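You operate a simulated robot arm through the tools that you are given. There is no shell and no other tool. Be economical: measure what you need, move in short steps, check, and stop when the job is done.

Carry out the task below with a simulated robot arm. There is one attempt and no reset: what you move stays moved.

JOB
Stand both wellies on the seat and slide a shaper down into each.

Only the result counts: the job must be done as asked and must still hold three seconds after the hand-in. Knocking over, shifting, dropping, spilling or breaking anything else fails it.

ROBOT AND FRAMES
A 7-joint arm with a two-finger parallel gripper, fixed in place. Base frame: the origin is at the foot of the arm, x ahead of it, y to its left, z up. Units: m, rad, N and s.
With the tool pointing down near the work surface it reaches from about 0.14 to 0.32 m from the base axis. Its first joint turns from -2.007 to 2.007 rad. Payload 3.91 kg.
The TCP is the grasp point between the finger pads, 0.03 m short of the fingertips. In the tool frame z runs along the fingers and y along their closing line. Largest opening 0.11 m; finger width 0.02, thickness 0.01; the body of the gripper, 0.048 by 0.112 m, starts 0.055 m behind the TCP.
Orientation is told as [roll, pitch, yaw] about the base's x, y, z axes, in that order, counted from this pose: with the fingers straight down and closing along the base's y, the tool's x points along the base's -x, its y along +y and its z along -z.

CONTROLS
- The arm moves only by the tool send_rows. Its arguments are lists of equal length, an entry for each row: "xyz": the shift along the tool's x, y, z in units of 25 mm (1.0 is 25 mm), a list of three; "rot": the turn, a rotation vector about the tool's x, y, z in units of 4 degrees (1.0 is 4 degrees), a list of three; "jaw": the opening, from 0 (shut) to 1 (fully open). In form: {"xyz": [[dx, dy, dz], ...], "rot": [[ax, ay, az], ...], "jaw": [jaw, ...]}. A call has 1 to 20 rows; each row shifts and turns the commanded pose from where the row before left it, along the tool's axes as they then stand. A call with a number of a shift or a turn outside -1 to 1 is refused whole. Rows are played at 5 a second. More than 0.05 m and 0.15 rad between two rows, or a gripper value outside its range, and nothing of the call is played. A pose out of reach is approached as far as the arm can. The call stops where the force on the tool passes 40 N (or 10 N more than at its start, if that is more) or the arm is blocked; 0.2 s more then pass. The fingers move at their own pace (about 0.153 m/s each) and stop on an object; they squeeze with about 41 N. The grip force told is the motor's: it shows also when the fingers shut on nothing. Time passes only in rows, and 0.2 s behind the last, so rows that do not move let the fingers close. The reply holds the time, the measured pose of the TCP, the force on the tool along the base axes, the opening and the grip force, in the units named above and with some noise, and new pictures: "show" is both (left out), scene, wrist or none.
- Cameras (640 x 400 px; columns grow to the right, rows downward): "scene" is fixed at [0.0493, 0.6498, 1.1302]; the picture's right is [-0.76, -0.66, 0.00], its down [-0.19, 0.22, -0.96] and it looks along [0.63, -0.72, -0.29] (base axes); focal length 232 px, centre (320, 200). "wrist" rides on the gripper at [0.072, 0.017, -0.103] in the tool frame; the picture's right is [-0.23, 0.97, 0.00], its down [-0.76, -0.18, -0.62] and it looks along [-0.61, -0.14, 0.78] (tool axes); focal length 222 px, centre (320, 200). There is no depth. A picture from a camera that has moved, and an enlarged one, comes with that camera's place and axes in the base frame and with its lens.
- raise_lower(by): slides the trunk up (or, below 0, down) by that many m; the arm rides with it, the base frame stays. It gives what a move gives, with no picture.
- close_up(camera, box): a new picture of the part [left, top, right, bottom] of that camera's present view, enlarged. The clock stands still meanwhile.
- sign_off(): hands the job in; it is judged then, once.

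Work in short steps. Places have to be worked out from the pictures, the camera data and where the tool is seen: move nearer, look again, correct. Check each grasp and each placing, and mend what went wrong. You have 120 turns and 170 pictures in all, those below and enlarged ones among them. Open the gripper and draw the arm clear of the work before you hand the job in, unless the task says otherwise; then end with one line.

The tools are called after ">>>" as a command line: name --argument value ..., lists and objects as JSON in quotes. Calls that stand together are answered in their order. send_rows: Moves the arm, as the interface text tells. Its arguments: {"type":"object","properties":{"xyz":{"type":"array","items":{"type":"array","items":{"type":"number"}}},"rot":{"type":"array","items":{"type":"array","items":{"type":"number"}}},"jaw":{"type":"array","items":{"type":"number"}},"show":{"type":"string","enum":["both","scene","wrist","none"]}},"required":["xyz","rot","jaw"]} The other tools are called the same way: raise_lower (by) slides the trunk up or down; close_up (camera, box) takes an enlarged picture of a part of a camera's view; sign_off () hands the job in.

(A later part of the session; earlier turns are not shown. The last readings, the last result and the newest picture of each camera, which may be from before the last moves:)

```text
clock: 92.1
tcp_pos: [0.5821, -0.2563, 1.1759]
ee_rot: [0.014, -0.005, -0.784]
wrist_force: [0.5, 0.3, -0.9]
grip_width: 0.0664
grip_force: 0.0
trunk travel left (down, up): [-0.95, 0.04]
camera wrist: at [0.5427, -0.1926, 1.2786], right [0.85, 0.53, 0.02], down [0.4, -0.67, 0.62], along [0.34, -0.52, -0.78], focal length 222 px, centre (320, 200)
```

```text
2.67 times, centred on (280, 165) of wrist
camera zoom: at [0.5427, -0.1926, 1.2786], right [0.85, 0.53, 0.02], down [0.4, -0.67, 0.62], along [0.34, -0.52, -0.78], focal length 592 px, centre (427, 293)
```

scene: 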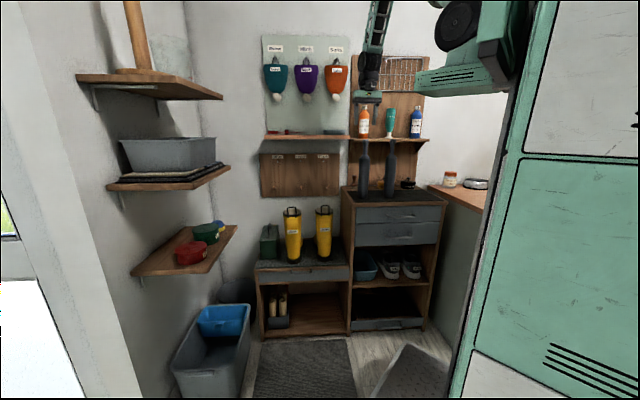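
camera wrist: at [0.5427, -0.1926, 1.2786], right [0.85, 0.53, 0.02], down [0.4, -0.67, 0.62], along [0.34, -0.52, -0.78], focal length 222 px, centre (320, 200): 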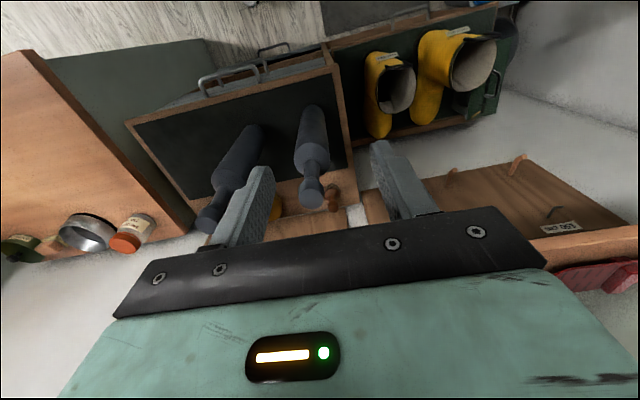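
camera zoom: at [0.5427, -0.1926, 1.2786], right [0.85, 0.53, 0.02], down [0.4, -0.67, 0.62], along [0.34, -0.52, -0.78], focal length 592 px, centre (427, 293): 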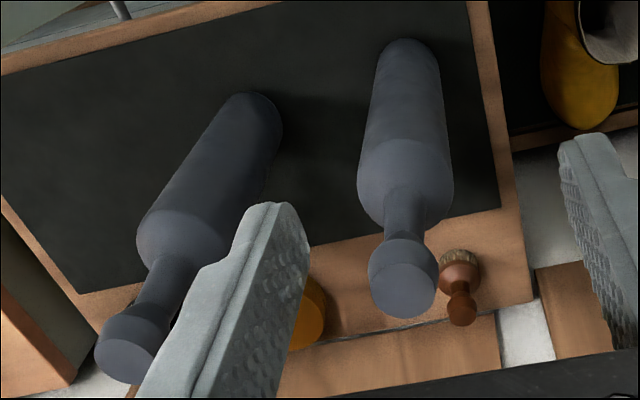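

The left knob is at about (0.619,-0.326), top z≈1.083. I move over it and check.

>>> send_rows --xyz '[[-0.6, -0.18, 0], [-0.6, -0.18, 0], [-0.6, -0.18, 0], [-0.6, -0.18, 0], [-0.6, -0.19, 0]]' --rot '[[0, 0, 0], [0, 0, 0], [0, 0, 0], [0, 0, 0], [0, 0, 0]]' --jaw '[0.6, 0.6, 0.6, 0.6, 0.6]'

>>> close_up --camera "scene" --box '[310, 90, 450, 210]'

```text
clock: 93.3
tcp_pos: [0.6194, -0.3227, 1.1748]
ee_rot: [0.016, -0.005, -0.786]
wrist_force: [-0.4, 0.4, 0.3]
grip_width: 0.066
grip_force: 0.1
trunk travel left (down, up): [-0.95, 0.04]
camera wrist: at [0.5803, -0.2608, 1.2786], right [0.85, 0.53, 0.02], down [0.4, -0.67, 0.62], along [0.34, -0.52, -0.78], focal length 222 px, centre (320, 200)
```

scene: 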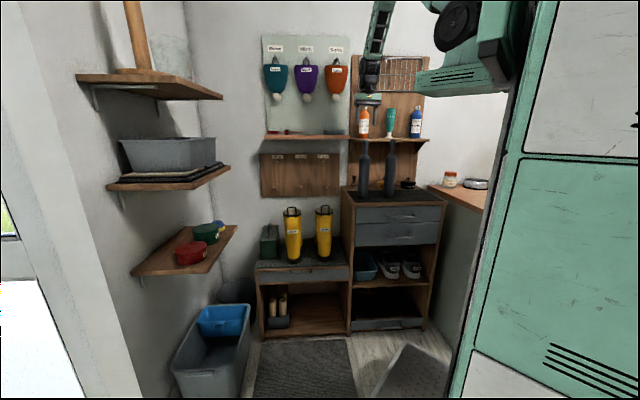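
wrist: 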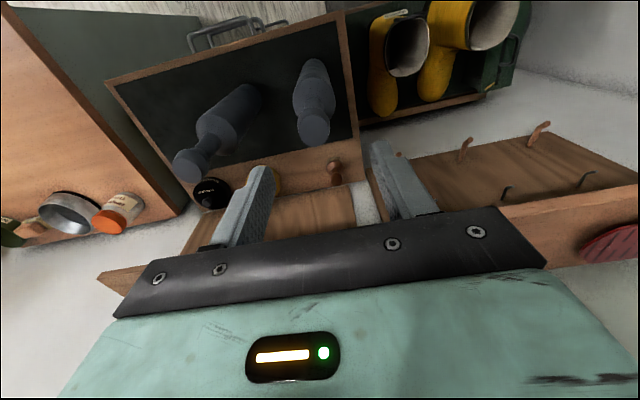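

```text
3.33 times, centred on (380, 150) of scene
camera zoom: at [0.0493, 0.6498, 1.1302], right [-0.76, -0.66, 0.0], down [-0.19, 0.22, -0.96], along [0.63, -0.72, -0.29], focal length 774 px, centre (120, 367)
```

zoom: 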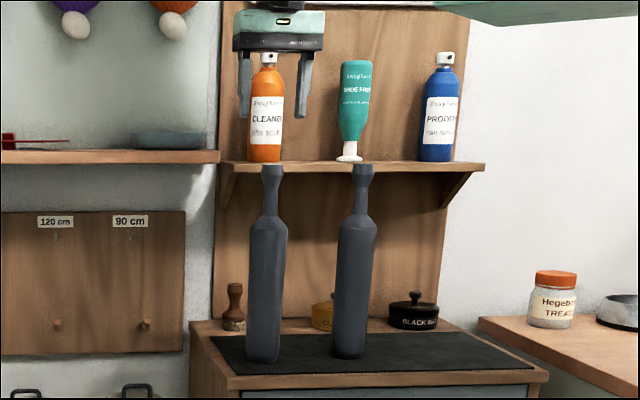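

Well centred on the knob. I lower to a TCP about 25 mm below the knob top.

>>> send_rows --xyz '[[0, 0, 0.9], [0, 0, 0.9], [0, 0, 0.9], [0, 0, 0.9], [0, 0, 0.6]]' --rot '[[0, 0, 0], [0, 0, 0], [0, 0, 0], [0, 0, 0], [0, 0, 0]]' --jaw '[0.6, 0.6, 0.6, 0.6, 0.6]'

>>> close_up --camera "scene" --box '[310, 90, 450, 210]'

```text
clock: 94.5
tcp_pos: [0.6222, -0.3227, 1.068]
ee_rot: [0.015, -0.005, -0.786]
wrist_force: [-0.6, 0.5, -0.7]
grip_width: 0.0659
grip_force: 0.0
trunk travel left (down, up): [-0.95, 0.04]
camera wrist: at [0.5827, -0.2595, 1.1721], right [0.85, 0.53, 0.02], down [0.4, -0.67, 0.62], along [0.34, -0.52, -0.78], focal length 222 px, centre (320, 200)
```

scene: 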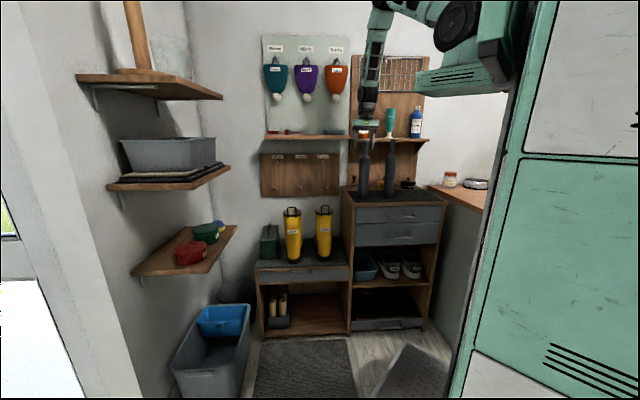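
wrist: 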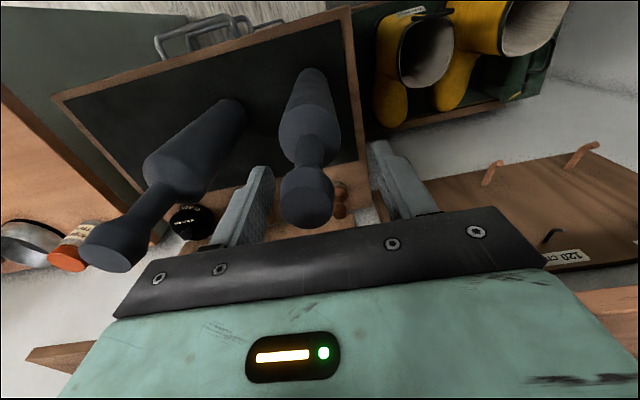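

```text
3.33 times, centred on (380, 150) of scene
camera zoom: at [0.0493, 0.6498, 1.1302], right [-0.76, -0.66, 0.0], down [-0.19, 0.22, -0.96], along [0.63, -0.72, -0.29], focal length 774 px, centre (120, 367)
```

zoom: 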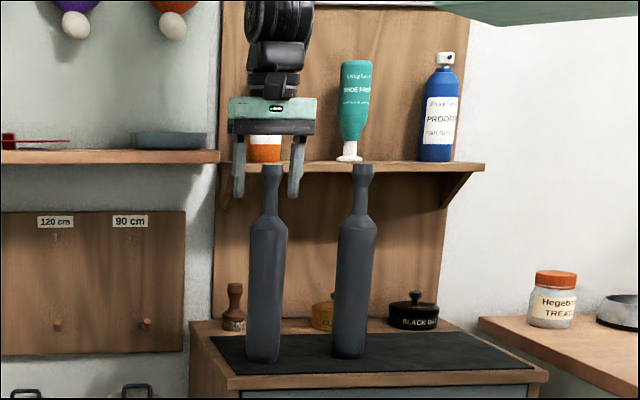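

Off by about 5 mm along the closing line. I correct, go 12 mm deeper, then close.

>>> send_rows --xyz '[[0, -0.2, 0.2], [0, 0, 0.3], [0, 0, 0], [0, 0, 0], [0, 0, 0], [0, 0, 0]]' --rot '[[0, 0, 0], [0, 0, 0], [0, 0, 0], [0, 0, 0], [0, 0, 0], [0, 0, 0]]' --jaw '[0.6, 0.6, 0.4, 0, 0, 0]'

>>> close_up --camera "scene" --box '[310, 90, 450, 210]'

```text
clock: 95.9
tcp_pos: [0.6186, -0.3261, 1.058]
ee_rot: [0.016, -0.005, -0.786]
wrist_force: [0.3, -0.8, 0.0]
grip_width: 0.0293
grip_force: 41.0
trunk travel left (down, up): [-0.95, 0.04]
camera wrist: at [0.5789, -0.264, 1.1605], right [0.85, 0.53, 0.02], down [0.4, -0.67, 0.62], along [0.34, -0.52, -0.78], focal length 222 px, centre (320, 200)
```

scene: 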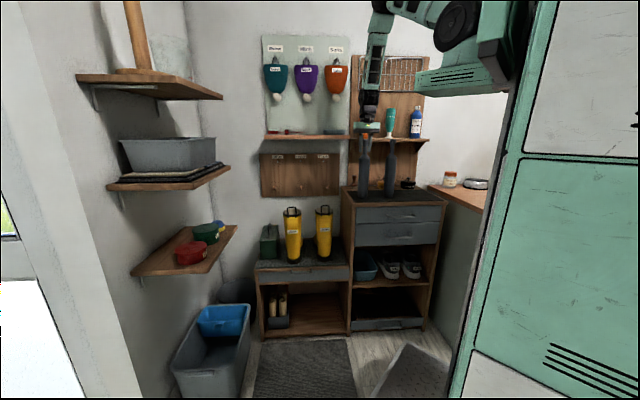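
wrist: 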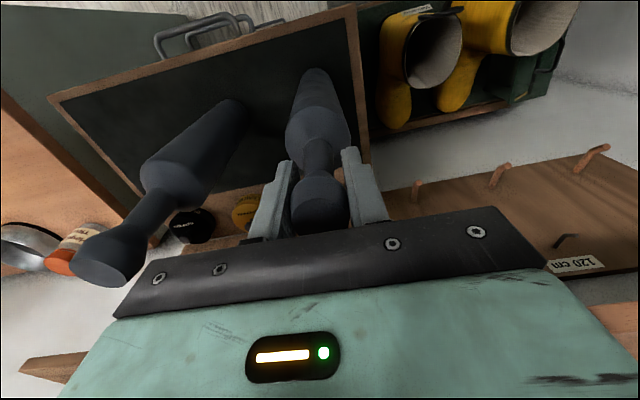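

```text
3.33 times, centred on (380, 150) of scene
camera zoom: at [0.0493, 0.6498, 1.1302], right [-0.76, -0.66, 0.0], down [-0.19, 0.22, -0.96], along [0.63, -0.72, -0.29], focal length 774 px, centre (120, 367)
```

zoom: 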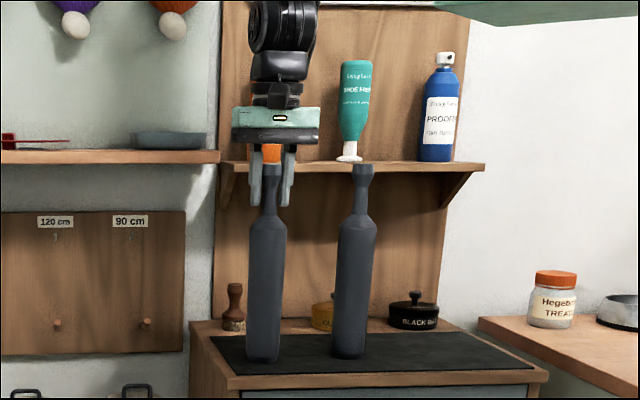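

Knob gripped (29 mm). I lift and check that it hangs straight.

>>> send_rows --xyz '[[0, 0, -0.4], [0, 0, -0.6], [0, 0, -0.8], [0, 0, -0.8], [0, 0, 0]]' --rot '[[0, 0, 0], [0, 0, 0], [0, 0, 0], [0, 0, 0], [0, 0, 0]]' --jaw '[0, 0, 0, 0, 0]'

>>> close_up --camera "scene" --box '[270, 90, 430, 270]'

```text
clock: 97.1
tcp_pos: [0.6155, -0.3271, 1.1229]
ee_rot: [0.016, -0.006, -0.784]
wrist_force: [0.5, 0.3, -0.4]
grip_width: 0.0293
grip_force: 41.1
trunk travel left (down, up): [-0.95, 0.04]
camera wrist: at [0.576, -0.2646, 1.226], right [0.85, 0.53, 0.02], down [0.4, -0.67, 0.62], along [0.34, -0.52, -0.78], focal length 222 px, centre (320, 200)
```

scene: 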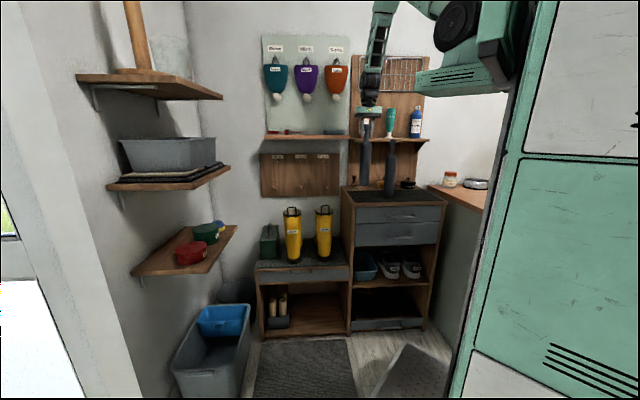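
wrist: 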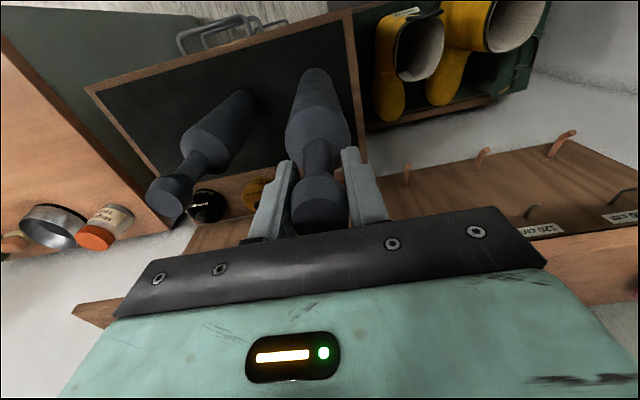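

```text
2.22 times, centred on (350, 180) of scene
camera zoom: at [0.0493, 0.6498, 1.1302], right [-0.76, -0.66, 0.0], down [-0.19, 0.22, -0.96], along [0.63, -0.72, -0.29], focal length 516 px, centre (253, 244)
```

zoom: 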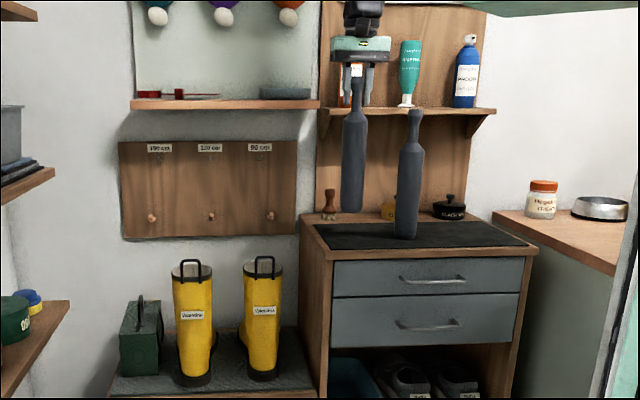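

Lifted cleanly and hanging straight. I carry it along the cabinet to above boot B (about (0.75,-0.19)).

>>> send_rows --xyz '[[0, 0.4, -0.2], [0, 0.8, -0.2], [0, 0.8, -0.2], [0, 0.8, -0.2], [0, 0.8, 0], [0, 0.8, 0], [0, 0.8, 0], [0, 0.8, 0], [0, 0.8, 0], [0, 0.8, 0], [0, 0.1, 0], [0, 0, 0]]' --rot '[[0, 0, 0], [0, 0, 0], [0, 0, 0], [0, 0, 0], [0, 0, 0], [0, 0, 0], [0, 0, 0], [0, 0, 0], [0, 0, 0], [0, 0, 0], [0, 0, 0], [0, 0, 0]]' --jaw '[0, 0, 0, 0, 0, 0, 0, 0, 0, 0, 0, 0]'

>>> close_up --camera "scene" --box '[250, 120, 390, 280]'

>>> close_up --camera "wrist" --box '[220, 0, 480, 220]'

```text
clock: 99.7
tcp_pos: [0.7538, -0.1909, 1.146]
ee_rot: [0.015, -0.005, -0.786]
wrist_force: [0.0, -0.4, -1.0]
grip_width: 0.0295
grip_force: 41.1
trunk travel left (down, up): [-0.95, 0.04]
camera wrist: at [0.7137, -0.1287, 1.2487], right [0.85, 0.53, 0.02], down [0.4, -0.67, 0.62], along [0.34, -0.52, -0.78], focal length 222 px, centre (320, 200)
```

scene: 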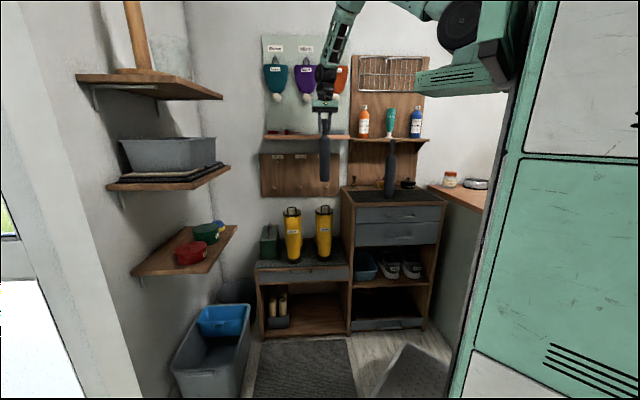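
wrist: 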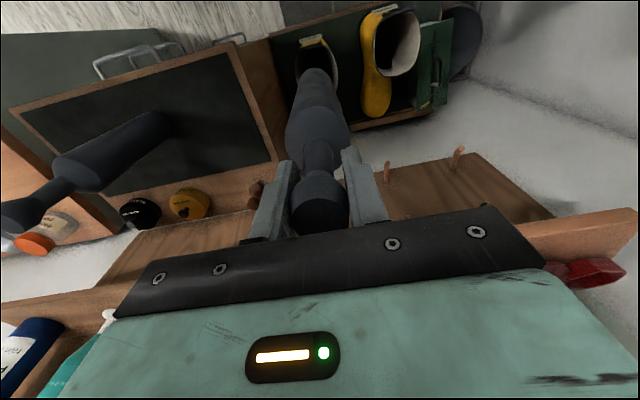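

```text
2.50 times, centred on (320, 200) of scene
camera zoom: at [0.0493, 0.6498, 1.1302], right [-0.76, -0.66, 0.0], down [-0.19, 0.22, -0.96], along [0.63, -0.72, -0.29], focal length 581 px, centre (320, 200)
```

zoom: 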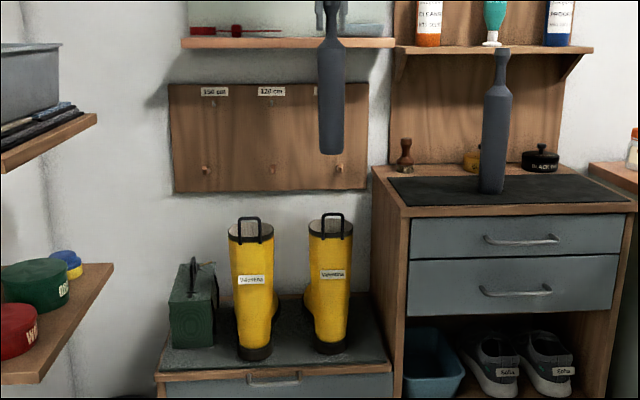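

```text
1.82 times, centred on (350, 110) of wrist
camera zoom: at [0.7137, -0.1287, 1.2487], right [0.85, 0.53, 0.02], down [0.4, -0.67, 0.62], along [0.34, -0.52, -0.78], focal length 404 px, centre (266, 364)
```

zoom: 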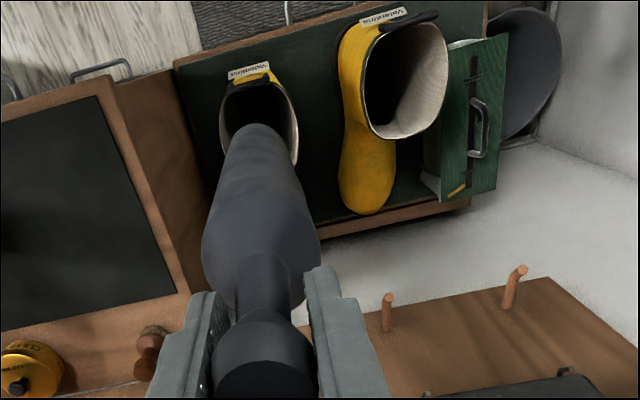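

Shaper is aligned with boot B's opening in both views. I lower to just above the rim and check again.

>>> send_rows --xyz '[[0, 0, 0.6], [0, 0, 0.8], [0, 0, 0.8], [0, 0, 0.8], [0, 0, 0.8], [0, 0, 0.6], [0, 0, 0]]' --rot '[[0, 0, 0], [0, 0, 0], [0, 0, 0], [0, 0, 0], [0, 0, 0], [0, 0, 0], [0, 0, 0]]' --jaw '[0, 0, 0, 0, 0, 0, 0]' --show "none"

>>> close_up --camera "scene" --box '[270, 150, 390, 280]'

>>> close_up --camera "wrist" --box '[220, 0, 480, 220]'

```text
clock: 101.3
tcp_pos: [0.7541, -0.191, 1.0348]
ee_rot: [0.016, -0.006, -0.785]
wrist_force: [-0.6, 0.2, -1.0]
grip_width: 0.0293
grip_force: 40.8
trunk travel left (down, up): [-0.95, 0.04]
```

```text
3.08 times, centred on (330, 215) of scene
camera zoom: at [0.0493, 0.6498, 1.1302], right [-0.76, -0.66, 0.0], down [-0.19, 0.22, -0.96], along [0.63, -0.72, -0.29], focal length 715 px, centre (289, 154)
```

zoom: 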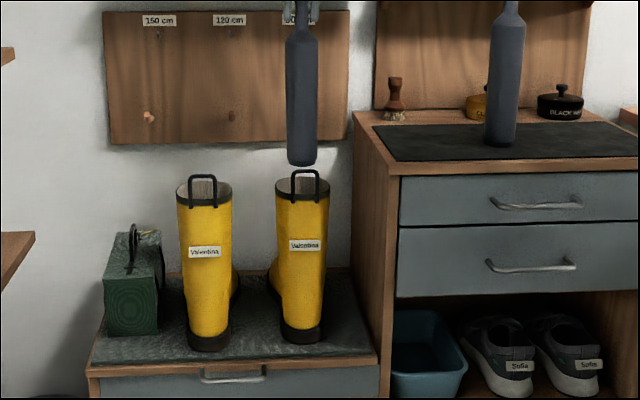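

```text
1.82 times, centred on (350, 110) of wrist
camera zoom: at [0.7154, -0.1277, 1.1383], right [0.85, 0.53, 0.02], down [0.4, -0.67, 0.62], along [0.34, -0.52, -0.78], focal length 404 px, centre (266, 364)
```

zoom: 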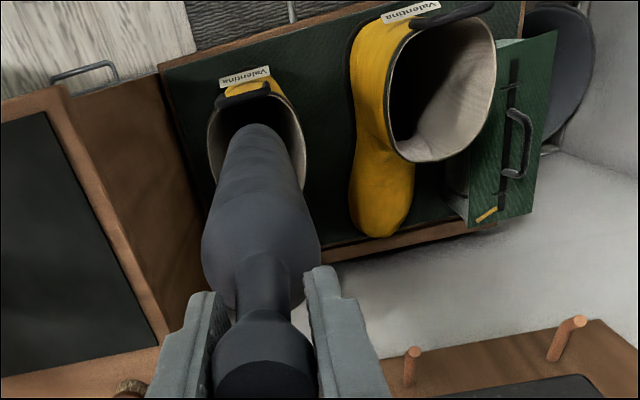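

Centred on the opening in both views. I slide it down slowly while watching the force.

>>> send_rows --xyz '[[0, 0, 0.4], [0, 0, 0.5], [0, 0, 0.5], [0, 0, 0.5], [0, 0, 0.5], [0, 0, 0.5]]' --rot '[[0, 0, 0], [0, 0, 0], [0, 0, 0], [0, 0, 0], [0, 0, 0], [0, 0, 0]]' --jaw '[0, 0, 0, 0, 0, 0]' --show "wrist"

>>> close_up --camera "scene" --box '[270, 150, 390, 280]'

```text
clock: 102.7
tcp_pos: [0.7562, -0.1906, 0.9624]
ee_rot: [0.017, -0.004, -0.785]
wrist_force: [-0.2, 0.4, -0.9]
grip_width: 0.0293
grip_force: 41.3
trunk travel left (down, up): [-0.95, 0.04]
camera wrist: at [0.7161, -0.1274, 1.0665], right [0.85, 0.53, 0.02], down [0.4, -0.67, 0.62], along [0.34, -0.52, -0.78], focal length 222 px, centre (320, 200)
```

wrist: 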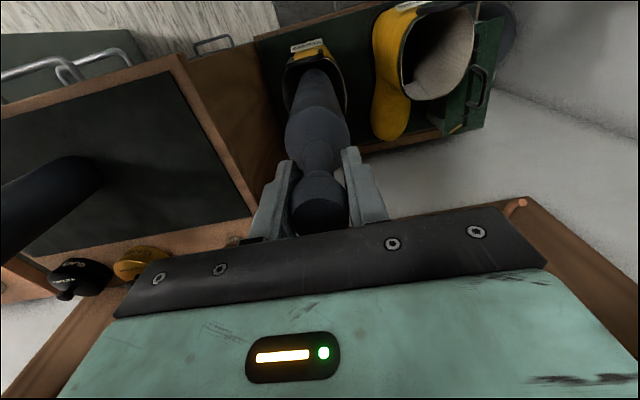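

```text
3.08 times, centred on (330, 215) of scene
camera zoom: at [0.0493, 0.6498, 1.1302], right [-0.76, -0.66, 0.0], down [-0.19, 0.22, -0.96], along [0.63, -0.72, -0.29], focal length 715 px, centre (289, 154)
```

zoom: 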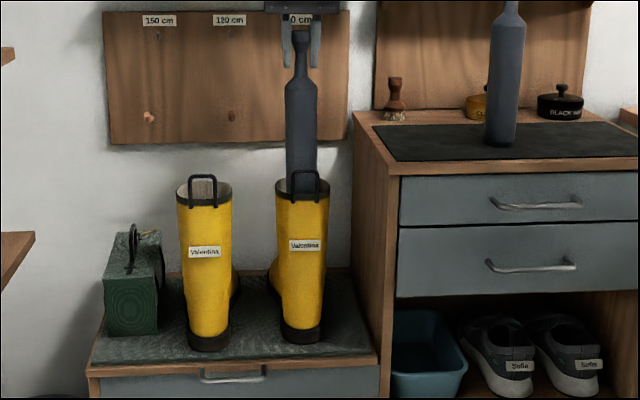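

It is entering the shaft freely. I keep sliding down.

>>> send_rows --xyz '[[0, 0, 0.5], [0, 0, 0.5], [0, 0, 0.5], [0, 0, 0.5], [0, 0, 0.5], [0, 0, 0.5], [0, 0, 0.5]]' --rot '[[0, 0, 0], [0, 0, 0], [0, 0, 0], [0, 0, 0], [0, 0, 0], [0, 0, 0], [0, 0, 0]]' --jaw '[0, 0, 0, 0, 0, 0, 0]' --show "wrist"

>>> close_up --camera "scene" --box '[270, 150, 390, 280]'

```text
clock: 104.3
tcp_pos: [0.758, -0.19, 0.8761]
ee_rot: [0.017, -0.006, -0.785]
wrist_force: [1.0, -0.5, -1.5]
grip_width: 0.0294
grip_force: 41.4
trunk travel left (down, up): [-0.95, 0.04]
camera wrist: at [0.7171, -0.1273, 0.9786], right [0.85, 0.53, 0.02], down [0.4, -0.67, 0.62], along [0.34, -0.52, -0.78], focal length 222 px, centre (320, 200)
```

wrist: 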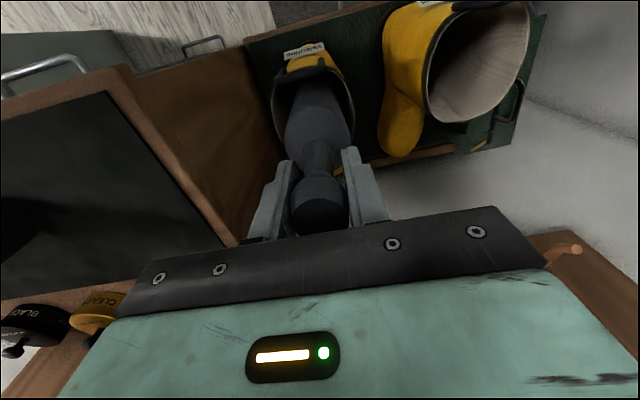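

```text
3.08 times, centred on (330, 215) of scene
camera zoom: at [0.0493, 0.6498, 1.1302], right [-0.76, -0.66, 0.0], down [-0.19, 0.22, -0.96], along [0.63, -0.72, -0.29], focal length 715 px, centre (289, 154)
```

zoom: 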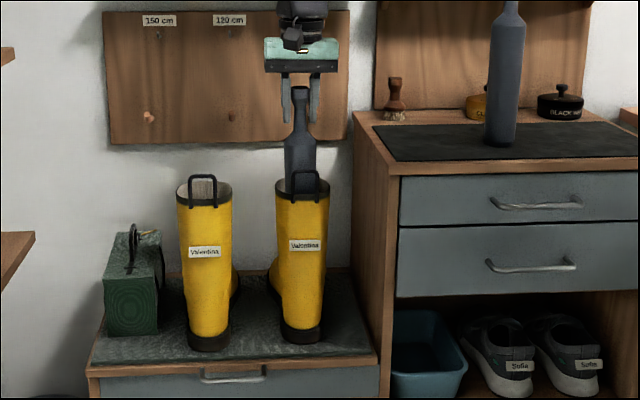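

Still free, with the bottom near z≈0.62. I continue 8 cm.

>>> send_rows --xyz '[[0, -0.03, 0.5], [0, -0.03, 0.5], [0, -0.03, 0.5], [0, -0.03, 0.5], [0, -0.02, 0.5], [0, 0, 0.5], [0, 0, 0.3]]' --rot '[[0, 0, 0], [0, 0, 0], [0, 0, 0], [0, 0, 0], [0, 0, 0], [0, 0, 0], [0, 0, 0]]' --jaw '[0, 0, 0, 0, 0, 0, 0]' --show "wrist"

>>> close_up --camera "scene" --box '[270, 150, 390, 280]'

```text
clock: 105.9
tcp_pos: [0.7551, -0.1924, 0.7929]
ee_rot: [0.016, -0.007, -0.786]
wrist_force: [0.4, -0.4, -0.4]
grip_width: 0.0294
grip_force: 41.2
trunk travel left (down, up): [-0.95, 0.04]
camera wrist: at [0.7154, -0.1299, 0.8965], right [0.85, 0.53, 0.02], down [0.4, -0.67, 0.62], along [0.34, -0.52, -0.78], focal length 222 px, centre (320, 200)
```

wrist: 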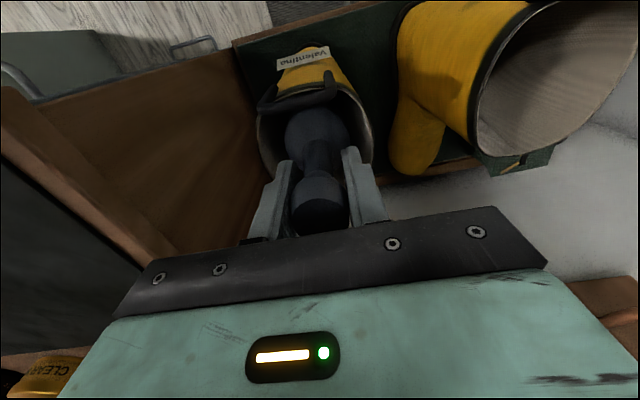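

```text
3.08 times, centred on (330, 215) of scene
camera zoom: at [0.0493, 0.6498, 1.1302], right [-0.76, -0.66, 0.0], down [-0.19, 0.22, -0.96], along [0.63, -0.72, -0.29], focal length 715 px, centre (289, 154)
```

zoom: 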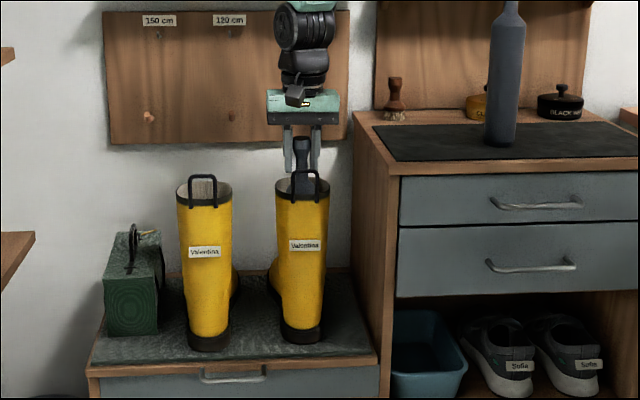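

Fingertips are at the rim with about 1 cm of clearance on each side. I lower in small steps until it touches the insole.

>>> send_rows --xyz '[[0, 0, 0.2], [0, 0, 0.2], [0, 0, 0.2], [0, 0, 0]]' --rot '[[0, 0, 0], [0, 0, 0], [0, 0, 0], [0, 0, 0]]' --jaw '[0, 0, 0, 0]' --show "none"

>>> send_rows --xyz '[[0, 0, 0.16], [0, 0, 0.16], [0, 0, 0]]' --rot '[[0, 0, 0], [0, 0, 0], [0, 0, 0]]' --jaw '[0, 0, 0]' --show "wrist"

>>> close_up --camera "scene" --box '[280, 170, 380, 280]'

```text
clock: 106.9
tcp_pos: [0.7556, -0.1923, 0.7797]
ee_rot: [0.015, -0.005, -0.785]
wrist_force: [1.4, -0.9, 1.2]
grip_width: 0.0294
grip_force: 40.5
trunk travel left (down, up): [-0.95, 0.04]
```

```text
clock: 107.7
tcp_pos: [0.7566, -0.1925, 0.7704]
ee_rot: [0.015, -0.007, -0.786]
wrist_force: [3.0, -1.8, 1.5]
grip_width: 0.0295
grip_force: 40.6
trunk travel left (down, up): [-0.95, 0.04]
camera wrist: at [0.7164, -0.1287, 0.8731], right [0.85, 0.53, 0.02], down [0.4, -0.67, 0.62], along [0.34, -0.52, -0.78], focal length 222 px, centre (320, 200)
```

wrist: 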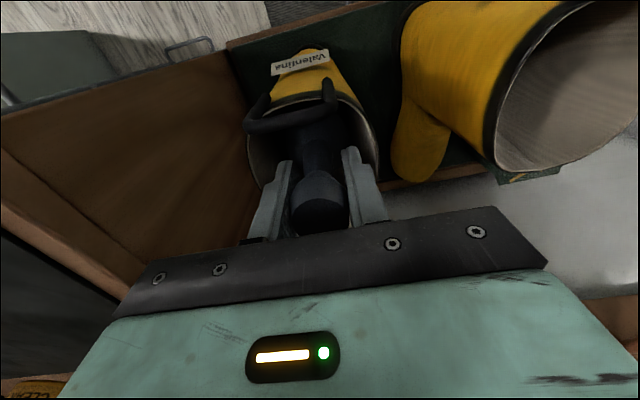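

```text
3.64 times, centred on (330, 225) of scene
camera zoom: at [0.0493, 0.6498, 1.1302], right [-0.76, -0.66, 0.0], down [-0.19, 0.22, -0.96], along [0.63, -0.72, -0.29], focal length 845 px, centre (284, 109)
```

zoom: 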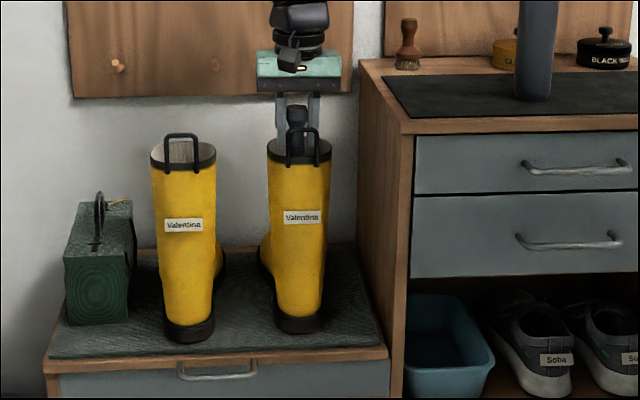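

Light side contact at the heel. I ease 3 mm toward the toe and continue down.

>>> send_rows --xyz '[[-0.12, 0, 0.1], [0, 0, 0.12], [0, 0, 0.12], [0, 0, 0]]' --rot '[[0, 0, 0], [0, 0, 0], [0, 0, 0], [0, 0, 0]]' --jaw '[0, 0, 0, 0]' --show "none"

>>> send_rows --xyz '[[0, 0, 0.12], [0, 0, 0.12], [0, 0, 0]]' --rot '[[0, 0, 0], [0, 0, 0], [0, 0, 0]]' --jaw '[0, 0, 0]' --show "none"

```text
clock: 108.7
tcp_pos: [0.7576, -0.1927, 0.7615]
ee_rot: [0.012, -0.005, -0.786]
wrist_force: [0.6, -1.1, -1.3]
grip_width: 0.0295
grip_force: 40.8
trunk travel left (down, up): [-0.95, 0.04]
```

```text
clock: 109.5
tcp_pos: [0.7596, -0.1956, 0.7595]
ee_rot: [0.017, -0.008, -0.784]
wrist_force: [-1.2, 1.1, 24.8]
grip_width: 0.0294
grip_force: 40.9
trunk travel left (down, up): [-0.95, 0.04]
```

It has bottomed out on the insole at TCP z≈0.76. I open just enough to clear the knob and draw straight up.

>>> send_rows --xyz '[[0, 0, -0.06], [0, 0, 0], [0, 0, 0], [0, 0, 0]]' --rot '[[0, 0, 0], [0, 0, 0], [0, 0, 0], [0, 0, 0]]' --jaw '[0, 0.3, 0.38, 0.38]' --show "wrist"

>>> close_up --camera "scene" --box '[280, 170, 380, 280]'

```text
clock: 110.5
tcp_pos: [0.7581, -0.1936, 0.7578]
ee_rot: [0.014, -0.004, -0.785]
wrist_force: [0.7, -0.2, -0.1]
grip_width: 0.0419
grip_force: 0.0
trunk travel left (down, up): [-0.95, 0.04]
camera wrist: at [0.7182, -0.131, 0.8604], right [0.85, 0.53, 0.02], down [0.4, -0.67, 0.62], along [0.34, -0.52, -0.78], focal length 222 px, centre (320, 200)
```

wrist: 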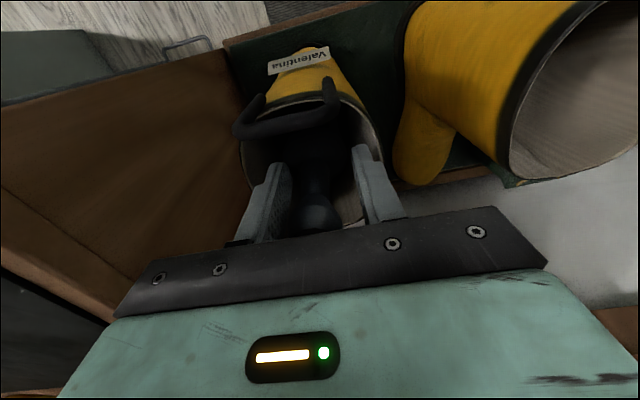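

```text
3.64 times, centred on (330, 225) of scene
camera zoom: at [0.0493, 0.6498, 1.1302], right [-0.76, -0.66, 0.0], down [-0.19, 0.22, -0.96], along [0.63, -0.72, -0.29], focal length 845 px, centre (284, 109)
```

zoom: 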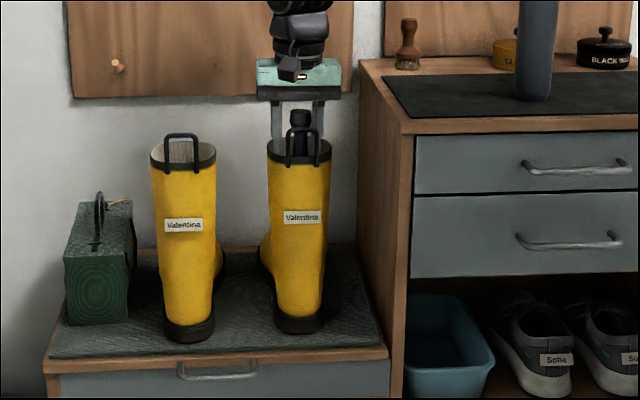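

Released. I withdraw straight up.

>>> send_rows --xyz '[[0, 0, -0.3], [0, 0, -0.5], [0, 0, -0.5], [0, 0, -0.5], [0, 0, -0.8], [0, 0, -1], [0, 0, -1], [0, 0, -1], [0, 0, -1], [0, 0, -1], [0, 0, -1], [0, 0, -1], [0, 0, -1], [0, 0, -1], [0, 0, -1], [0, 0, -1], [0, 0, -1], [0, 0, -1], [0, 0, -1], [0, 0, 0]]' --rot '[[0, 0, 0], [0, 0, 0], [0, 0, 0], [0, 0, 0], [0, 0, 0], [0, 0, 0], [0, 0, 0], [0, 0, 0], [0, 0, 0], [0, 0, 0], [0, 0, 0], [0, 0, 0], [0, 0, 0], [0, 0, 0], [0, 0, 0], [0, 0, 0], [0, 0, 0], [0, 0, 0], [0, 0, 0], [0, 0, 0]]' --jaw '[0.38, 0.38, 0.38, 0.38, 0.38, 0.38, 0.5, 0.6, 0.6, 0.6, 0.6, 0.6, 0.6, 0.6, 0.6, 0.6, 0.6, 0.6, 0.6, 0.6]' --show "wrist"

>>> close_up --camera "scene" --box '[280, 170, 380, 280]'

```text
clock: 114.7
tcp_pos: [0.751, -0.1977, 1.1721]
ee_rot: [0.013, -0.004, -0.785]
wrist_force: [-0.9, -0.3, -0.2]
grip_width: 0.0657
grip_force: 0.1
trunk travel left (down, up): [-0.95, 0.04]
camera wrist: at [0.7117, -0.1346, 1.2759], right [0.85, 0.53, 0.02], down [0.4, -0.67, 0.62], along [0.34, -0.52, -0.78], focal length 222 px, centre (320, 200)
```

wrist: 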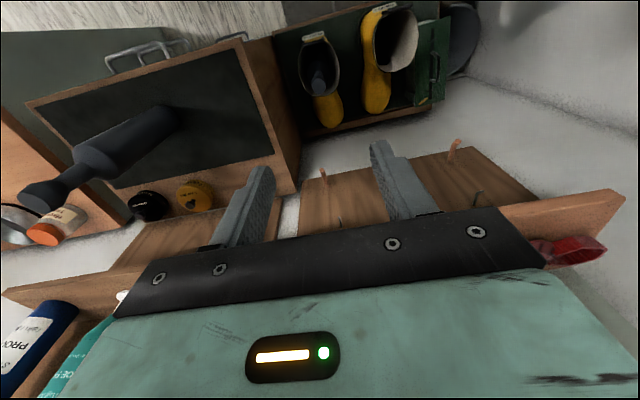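

```text
3.64 times, centred on (330, 225) of scene
camera zoom: at [0.0493, 0.6498, 1.1302], right [-0.76, -0.66, 0.0], down [-0.19, 0.22, -0.96], along [0.63, -0.72, -0.29], focal length 845 px, centre (284, 109)
```

zoom: 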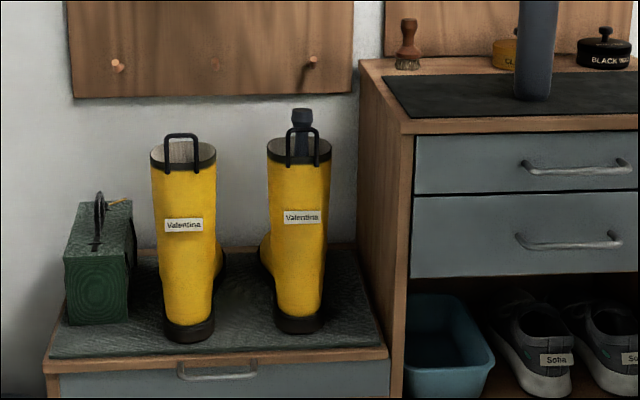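

The first shaper is in boot B. Now I move over to the second shaper, near (0.532,-0.433).

>>> send_rows --xyz '[[0, -0.9, 0], [0, -0.99, 0], [0, -0.99, 0], [0, -0.99, 0], [0, -0.99, 0], [0, -0.99, 0], [0, -0.99, 0], [0, -0.99, 0], [0, -0.99, 0], [0, -0.99, 0], [0, -0.99, 0], [0, -0.99, 0], [0, -0.99, 0], [0, 0, 0]]' --rot '[[0, 0, 0], [0, 0, 0], [0, 0, 0], [0, 0, 0], [0, 0, 0], [0, 0, 0], [0, 0, 0], [0, 0, 0], [0, 0, 0], [0, 0, 0], [0, 0, 0], [0, 0, 0], [0, 0, 0], [0, 0, 0]]' --jaw '[0.6, 0.6, 0.6, 0.6, 0.6, 0.6, 0.6, 0.6, 0.6, 0.6, 0.6, 0.6, 0.6, 0.6]'

>>> close_up --camera "scene" --box '[310, 90, 450, 210]'

>>> close_up --camera "wrist" --box '[220, 50, 420, 220]'

```text
clock: 117.7
tcp_pos: [0.5251, -0.4242, 1.1691]
ee_rot: [0.016, -0.005, -0.786]
wrist_force: [-0.4, 0.5, -0.1]
grip_width: 0.0658
grip_force: 0.1
trunk travel left (down, up): [-0.95, 0.04]
camera wrist: at [0.4855, -0.3617, 1.2711], right [0.85, 0.53, 0.02], down [0.4, -0.67, 0.62], along [0.34, -0.52, -0.78], focal length 222 px, centre (320, 200)
```

scene: 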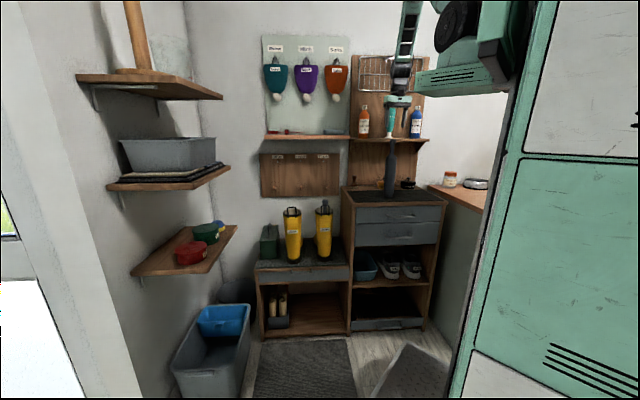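
wrist: 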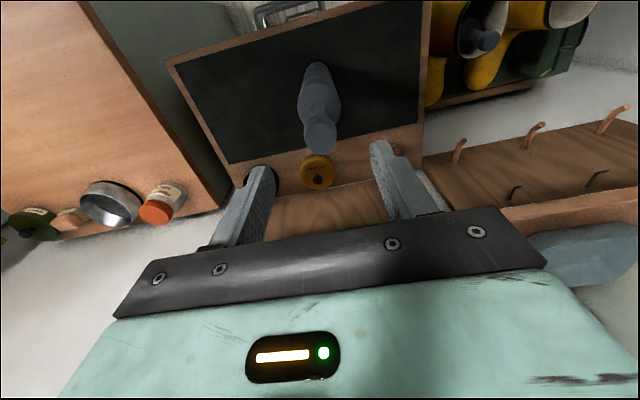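

```text
3.33 times, centred on (380, 150) of scene
camera zoom: at [0.0493, 0.6498, 1.1302], right [-0.76, -0.66, 0.0], down [-0.19, 0.22, -0.96], along [0.63, -0.72, -0.29], focal length 774 px, centre (120, 367)
```

zoom: 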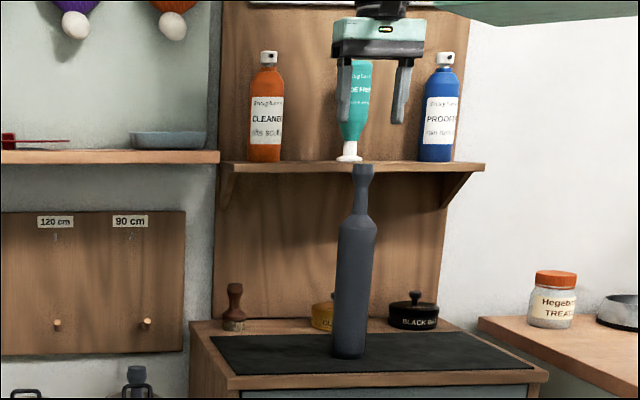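

```text
2.35 times, centred on (320, 135) of wrist
camera zoom: at [0.4855, -0.3617, 1.2711], right [0.85, 0.53, 0.02], down [0.4, -0.67, 0.62], along [0.34, -0.52, -0.78], focal length 523 px, centre (320, 353)
```

zoom: 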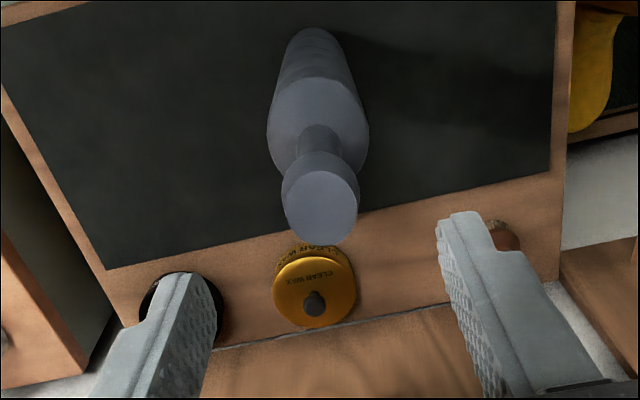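

The knob is at about (0.531,-0.428). A small correction, then I lower partway and recheck.

>>> send_rows --xyz '[[-0.28, 0.03, 0], [0, 0, 0.9], [0, 0, 0.9], [0, 0, 0.9], [0, 0, 0.9], [0, 0, 0.2], [0, 0, 0]]' --rot '[[0, 0, 0], [0, 0, 0], [0, 0, 0], [0, 0, 0], [0, 0, 0], [0, 0, 0], [0, 0, 0]]' --jaw '[0.6, 0.6, 0.6, 0.6, 0.6, 0.6, 0.6]' --show "none"

>>> close_up --camera "scene" --box '[340, 90, 440, 180]'

>>> close_up --camera "wrist" --box '[220, 100, 420, 250]'

```text
clock: 119.3
tcp_pos: [0.5332, -0.4273, 1.0731]
ee_rot: [0.016, -0.007, -0.785]
wrist_force: [-0.2, -0.3, -0.4]
grip_width: 0.0659
grip_force: 0.1
trunk travel left (down, up): [-0.95, 0.04]
```

```text
4.44 times, centred on (390, 135) of scene
camera zoom: at [0.0493, 0.6498, 1.1302], right [-0.76, -0.66, 0.0], down [-0.19, 0.22, -0.96], along [0.63, -0.72, -0.29], focal length 1032 px, centre (9, 489)
```

zoom: 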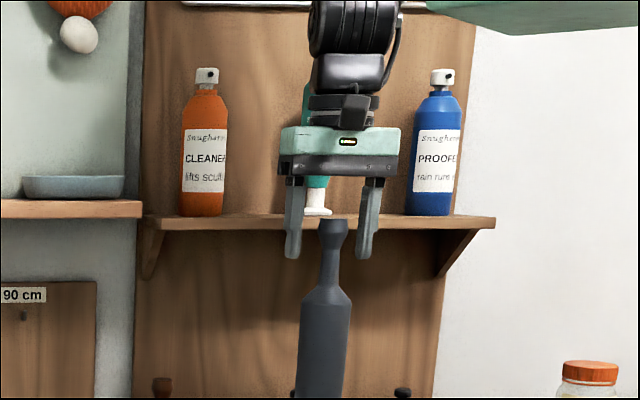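

```text
2.67 times, centred on (320, 175) of wrist
camera zoom: at [0.4926, -0.364, 1.1757], right [0.85, 0.53, 0.02], down [0.4, -0.67, 0.62], along [0.34, -0.52, -0.78], focal length 592 px, centre (320, 267)
```

zoom: 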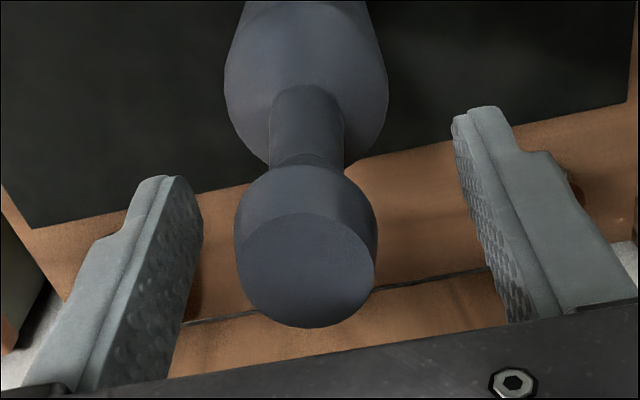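

Aligned within 2 mm. I lower the last 17 mm and close.

>>> send_rows --xyz '[[0, -0.08, 0.3], [0, 0, 0.38], [0, 0, 0], [0, 0, 0], [0, 0, 0], [0, 0, 0], [0, 0, -0.4], [0, 0, -0.8], [0, 0, -0.8], [0, 0, -0.8], [0, 0, -0.5], [0, 0, 0]]' --rot '[[0, 0, 0], [0, 0, 0], [0, 0, 0], [0, 0, 0], [0, 0, 0], [0, 0, 0], [0, 0, 0], [0, 0, 0], [0, 0, 0], [0, 0, 0], [0, 0, 0], [0, 0, 0]]' --jaw '[0.6, 0.6, 0.4, 0, 0, 0, 0, 0, 0, 0, 0, 0]' --show "wrist"

>>> close_up --camera "scene" --box '[310, 90, 450, 210]'

```text
clock: 121.9
tcp_pos: [0.5304, -0.4279, 1.1388]
ee_rot: [0.016, -0.006, -0.786]
wrist_force: [0.5, 0.5, -1.0]
grip_width: 0.0296
grip_force: 41.0
trunk travel left (down, up): [-0.95, 0.04]
camera wrist: at [0.4904, -0.366, 1.2409], right [0.85, 0.53, 0.02], down [0.4, -0.67, 0.62], along [0.34, -0.52, -0.78], focal length 222 px, centre (320, 200)
```

wrist: 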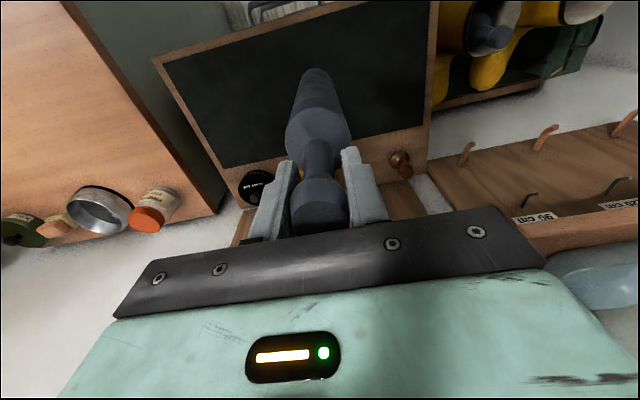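

```text
3.33 times, centred on (380, 150) of scene
camera zoom: at [0.0493, 0.6498, 1.1302], right [-0.76, -0.66, 0.0], down [-0.19, 0.22, -0.96], along [0.63, -0.72, -0.29], focal length 774 px, centre (120, 367)
```

zoom: 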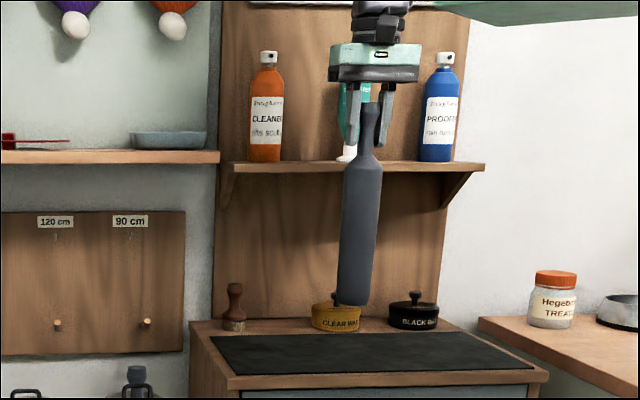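

Held straight. I carry it over to above boot A, about (0.860,-0.078).

>>> send_rows --xyz '[[0.03, 0.7, 0], [0.03, 0.96, 0], [0.03, 0.96, 0], [0.03, 0.96, 0], [0.03, 0.96, 0], [0.03, 0.96, 0], [0.03, 0.96, 0], [0.03, 0.96, 0], [0.03, 0.96, 0], [0.03, 0.96, 0], [0.03, 0.96, 0], [0.03, 0.96, 0], [0.03, 0.96, 0], [0.03, 0.96, 0], [0.03, 0.96, 0], [0.03, 0.96, 0], [0.03, 0.96, 0], [0.03, 0.96, 0], [0, 0.96, 0], [0, 0.96, 0]]' --rot '[[0, 0, 0], [0, 0, 0], [0, 0, 0], [0, 0, 0], [0, 0, 0], [0, 0, 0], [0, 0, 0], [0, 0, 0], [0, 0, 0], [0, 0, 0], [0, 0, 0], [0, 0, 0], [0, 0, 0], [0, 0, 0], [0, 0, 0], [0, 0, 0], [0, 0, 0], [0, 0, 0], [0, 0, 0], [0, 0, 0]]' --jaw '[0, 0, 0, 0, 0, 0, 0, 0, 0, 0, 0, 0, 0, 0, 0, 0, 0, 0, 0, 0]'

>>> close_up --camera "scene" --box '[250, 120, 390, 280]'

>>> close_up --camera "wrist" --box '[180, 0, 440, 220]'

```text
clock: 126.1
tcp_pos: [0.8547, -0.0836, 1.1443]
ee_rot: [0.016, -0.004, -0.786]
wrist_force: [-0.5, 1.0, -1.1]
grip_width: 0.0295
grip_force: 40.9
trunk travel left (down, up): [-0.95, 0.04]
camera wrist: at [0.815, -0.021, 1.2471], right [0.85, 0.53, 0.02], down [0.4, -0.67, 0.62], along [0.34, -0.52, -0.78], focal length 222 px, centre (320, 200)
```

scene: 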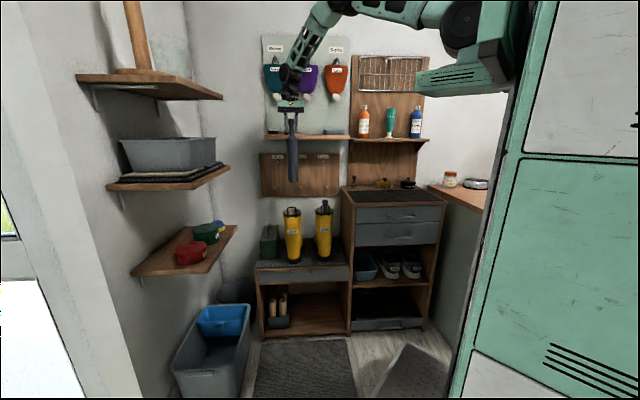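
wrist: 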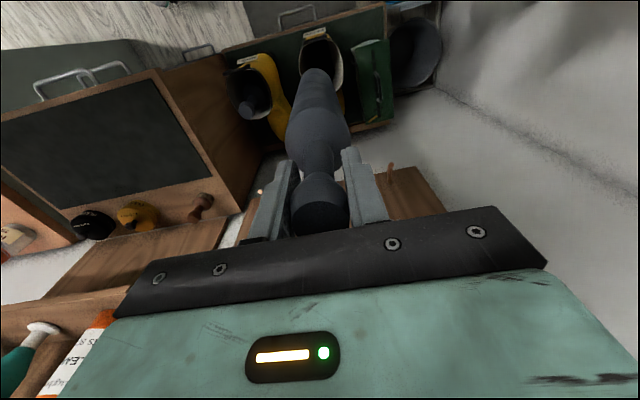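

```text
2.50 times, centred on (320, 200) of scene
camera zoom: at [0.0493, 0.6498, 1.1302], right [-0.76, -0.66, 0.0], down [-0.19, 0.22, -0.96], along [0.63, -0.72, -0.29], focal length 581 px, centre (320, 200)
```

zoom: 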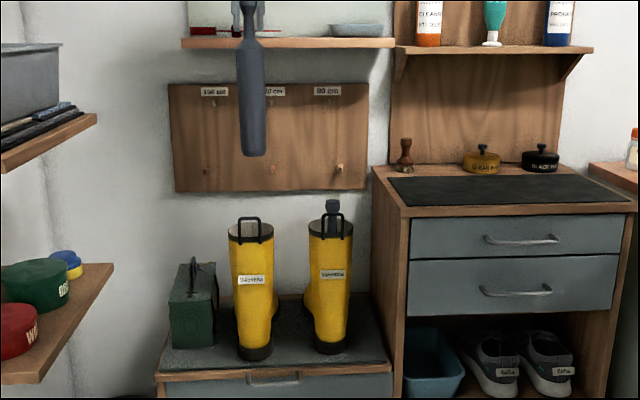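

```text
1.82 times, centred on (310, 110) of wrist
camera zoom: at [0.815, -0.021, 1.2471], right [0.85, 0.53, 0.02], down [0.4, -0.67, 0.62], along [0.34, -0.52, -0.78], focal length 404 px, centre (338, 364)
```

zoom: 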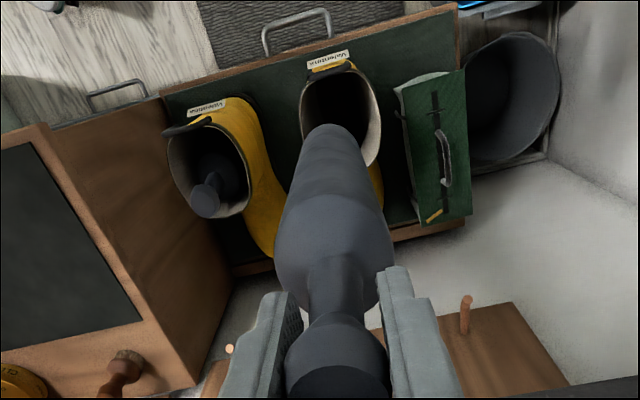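

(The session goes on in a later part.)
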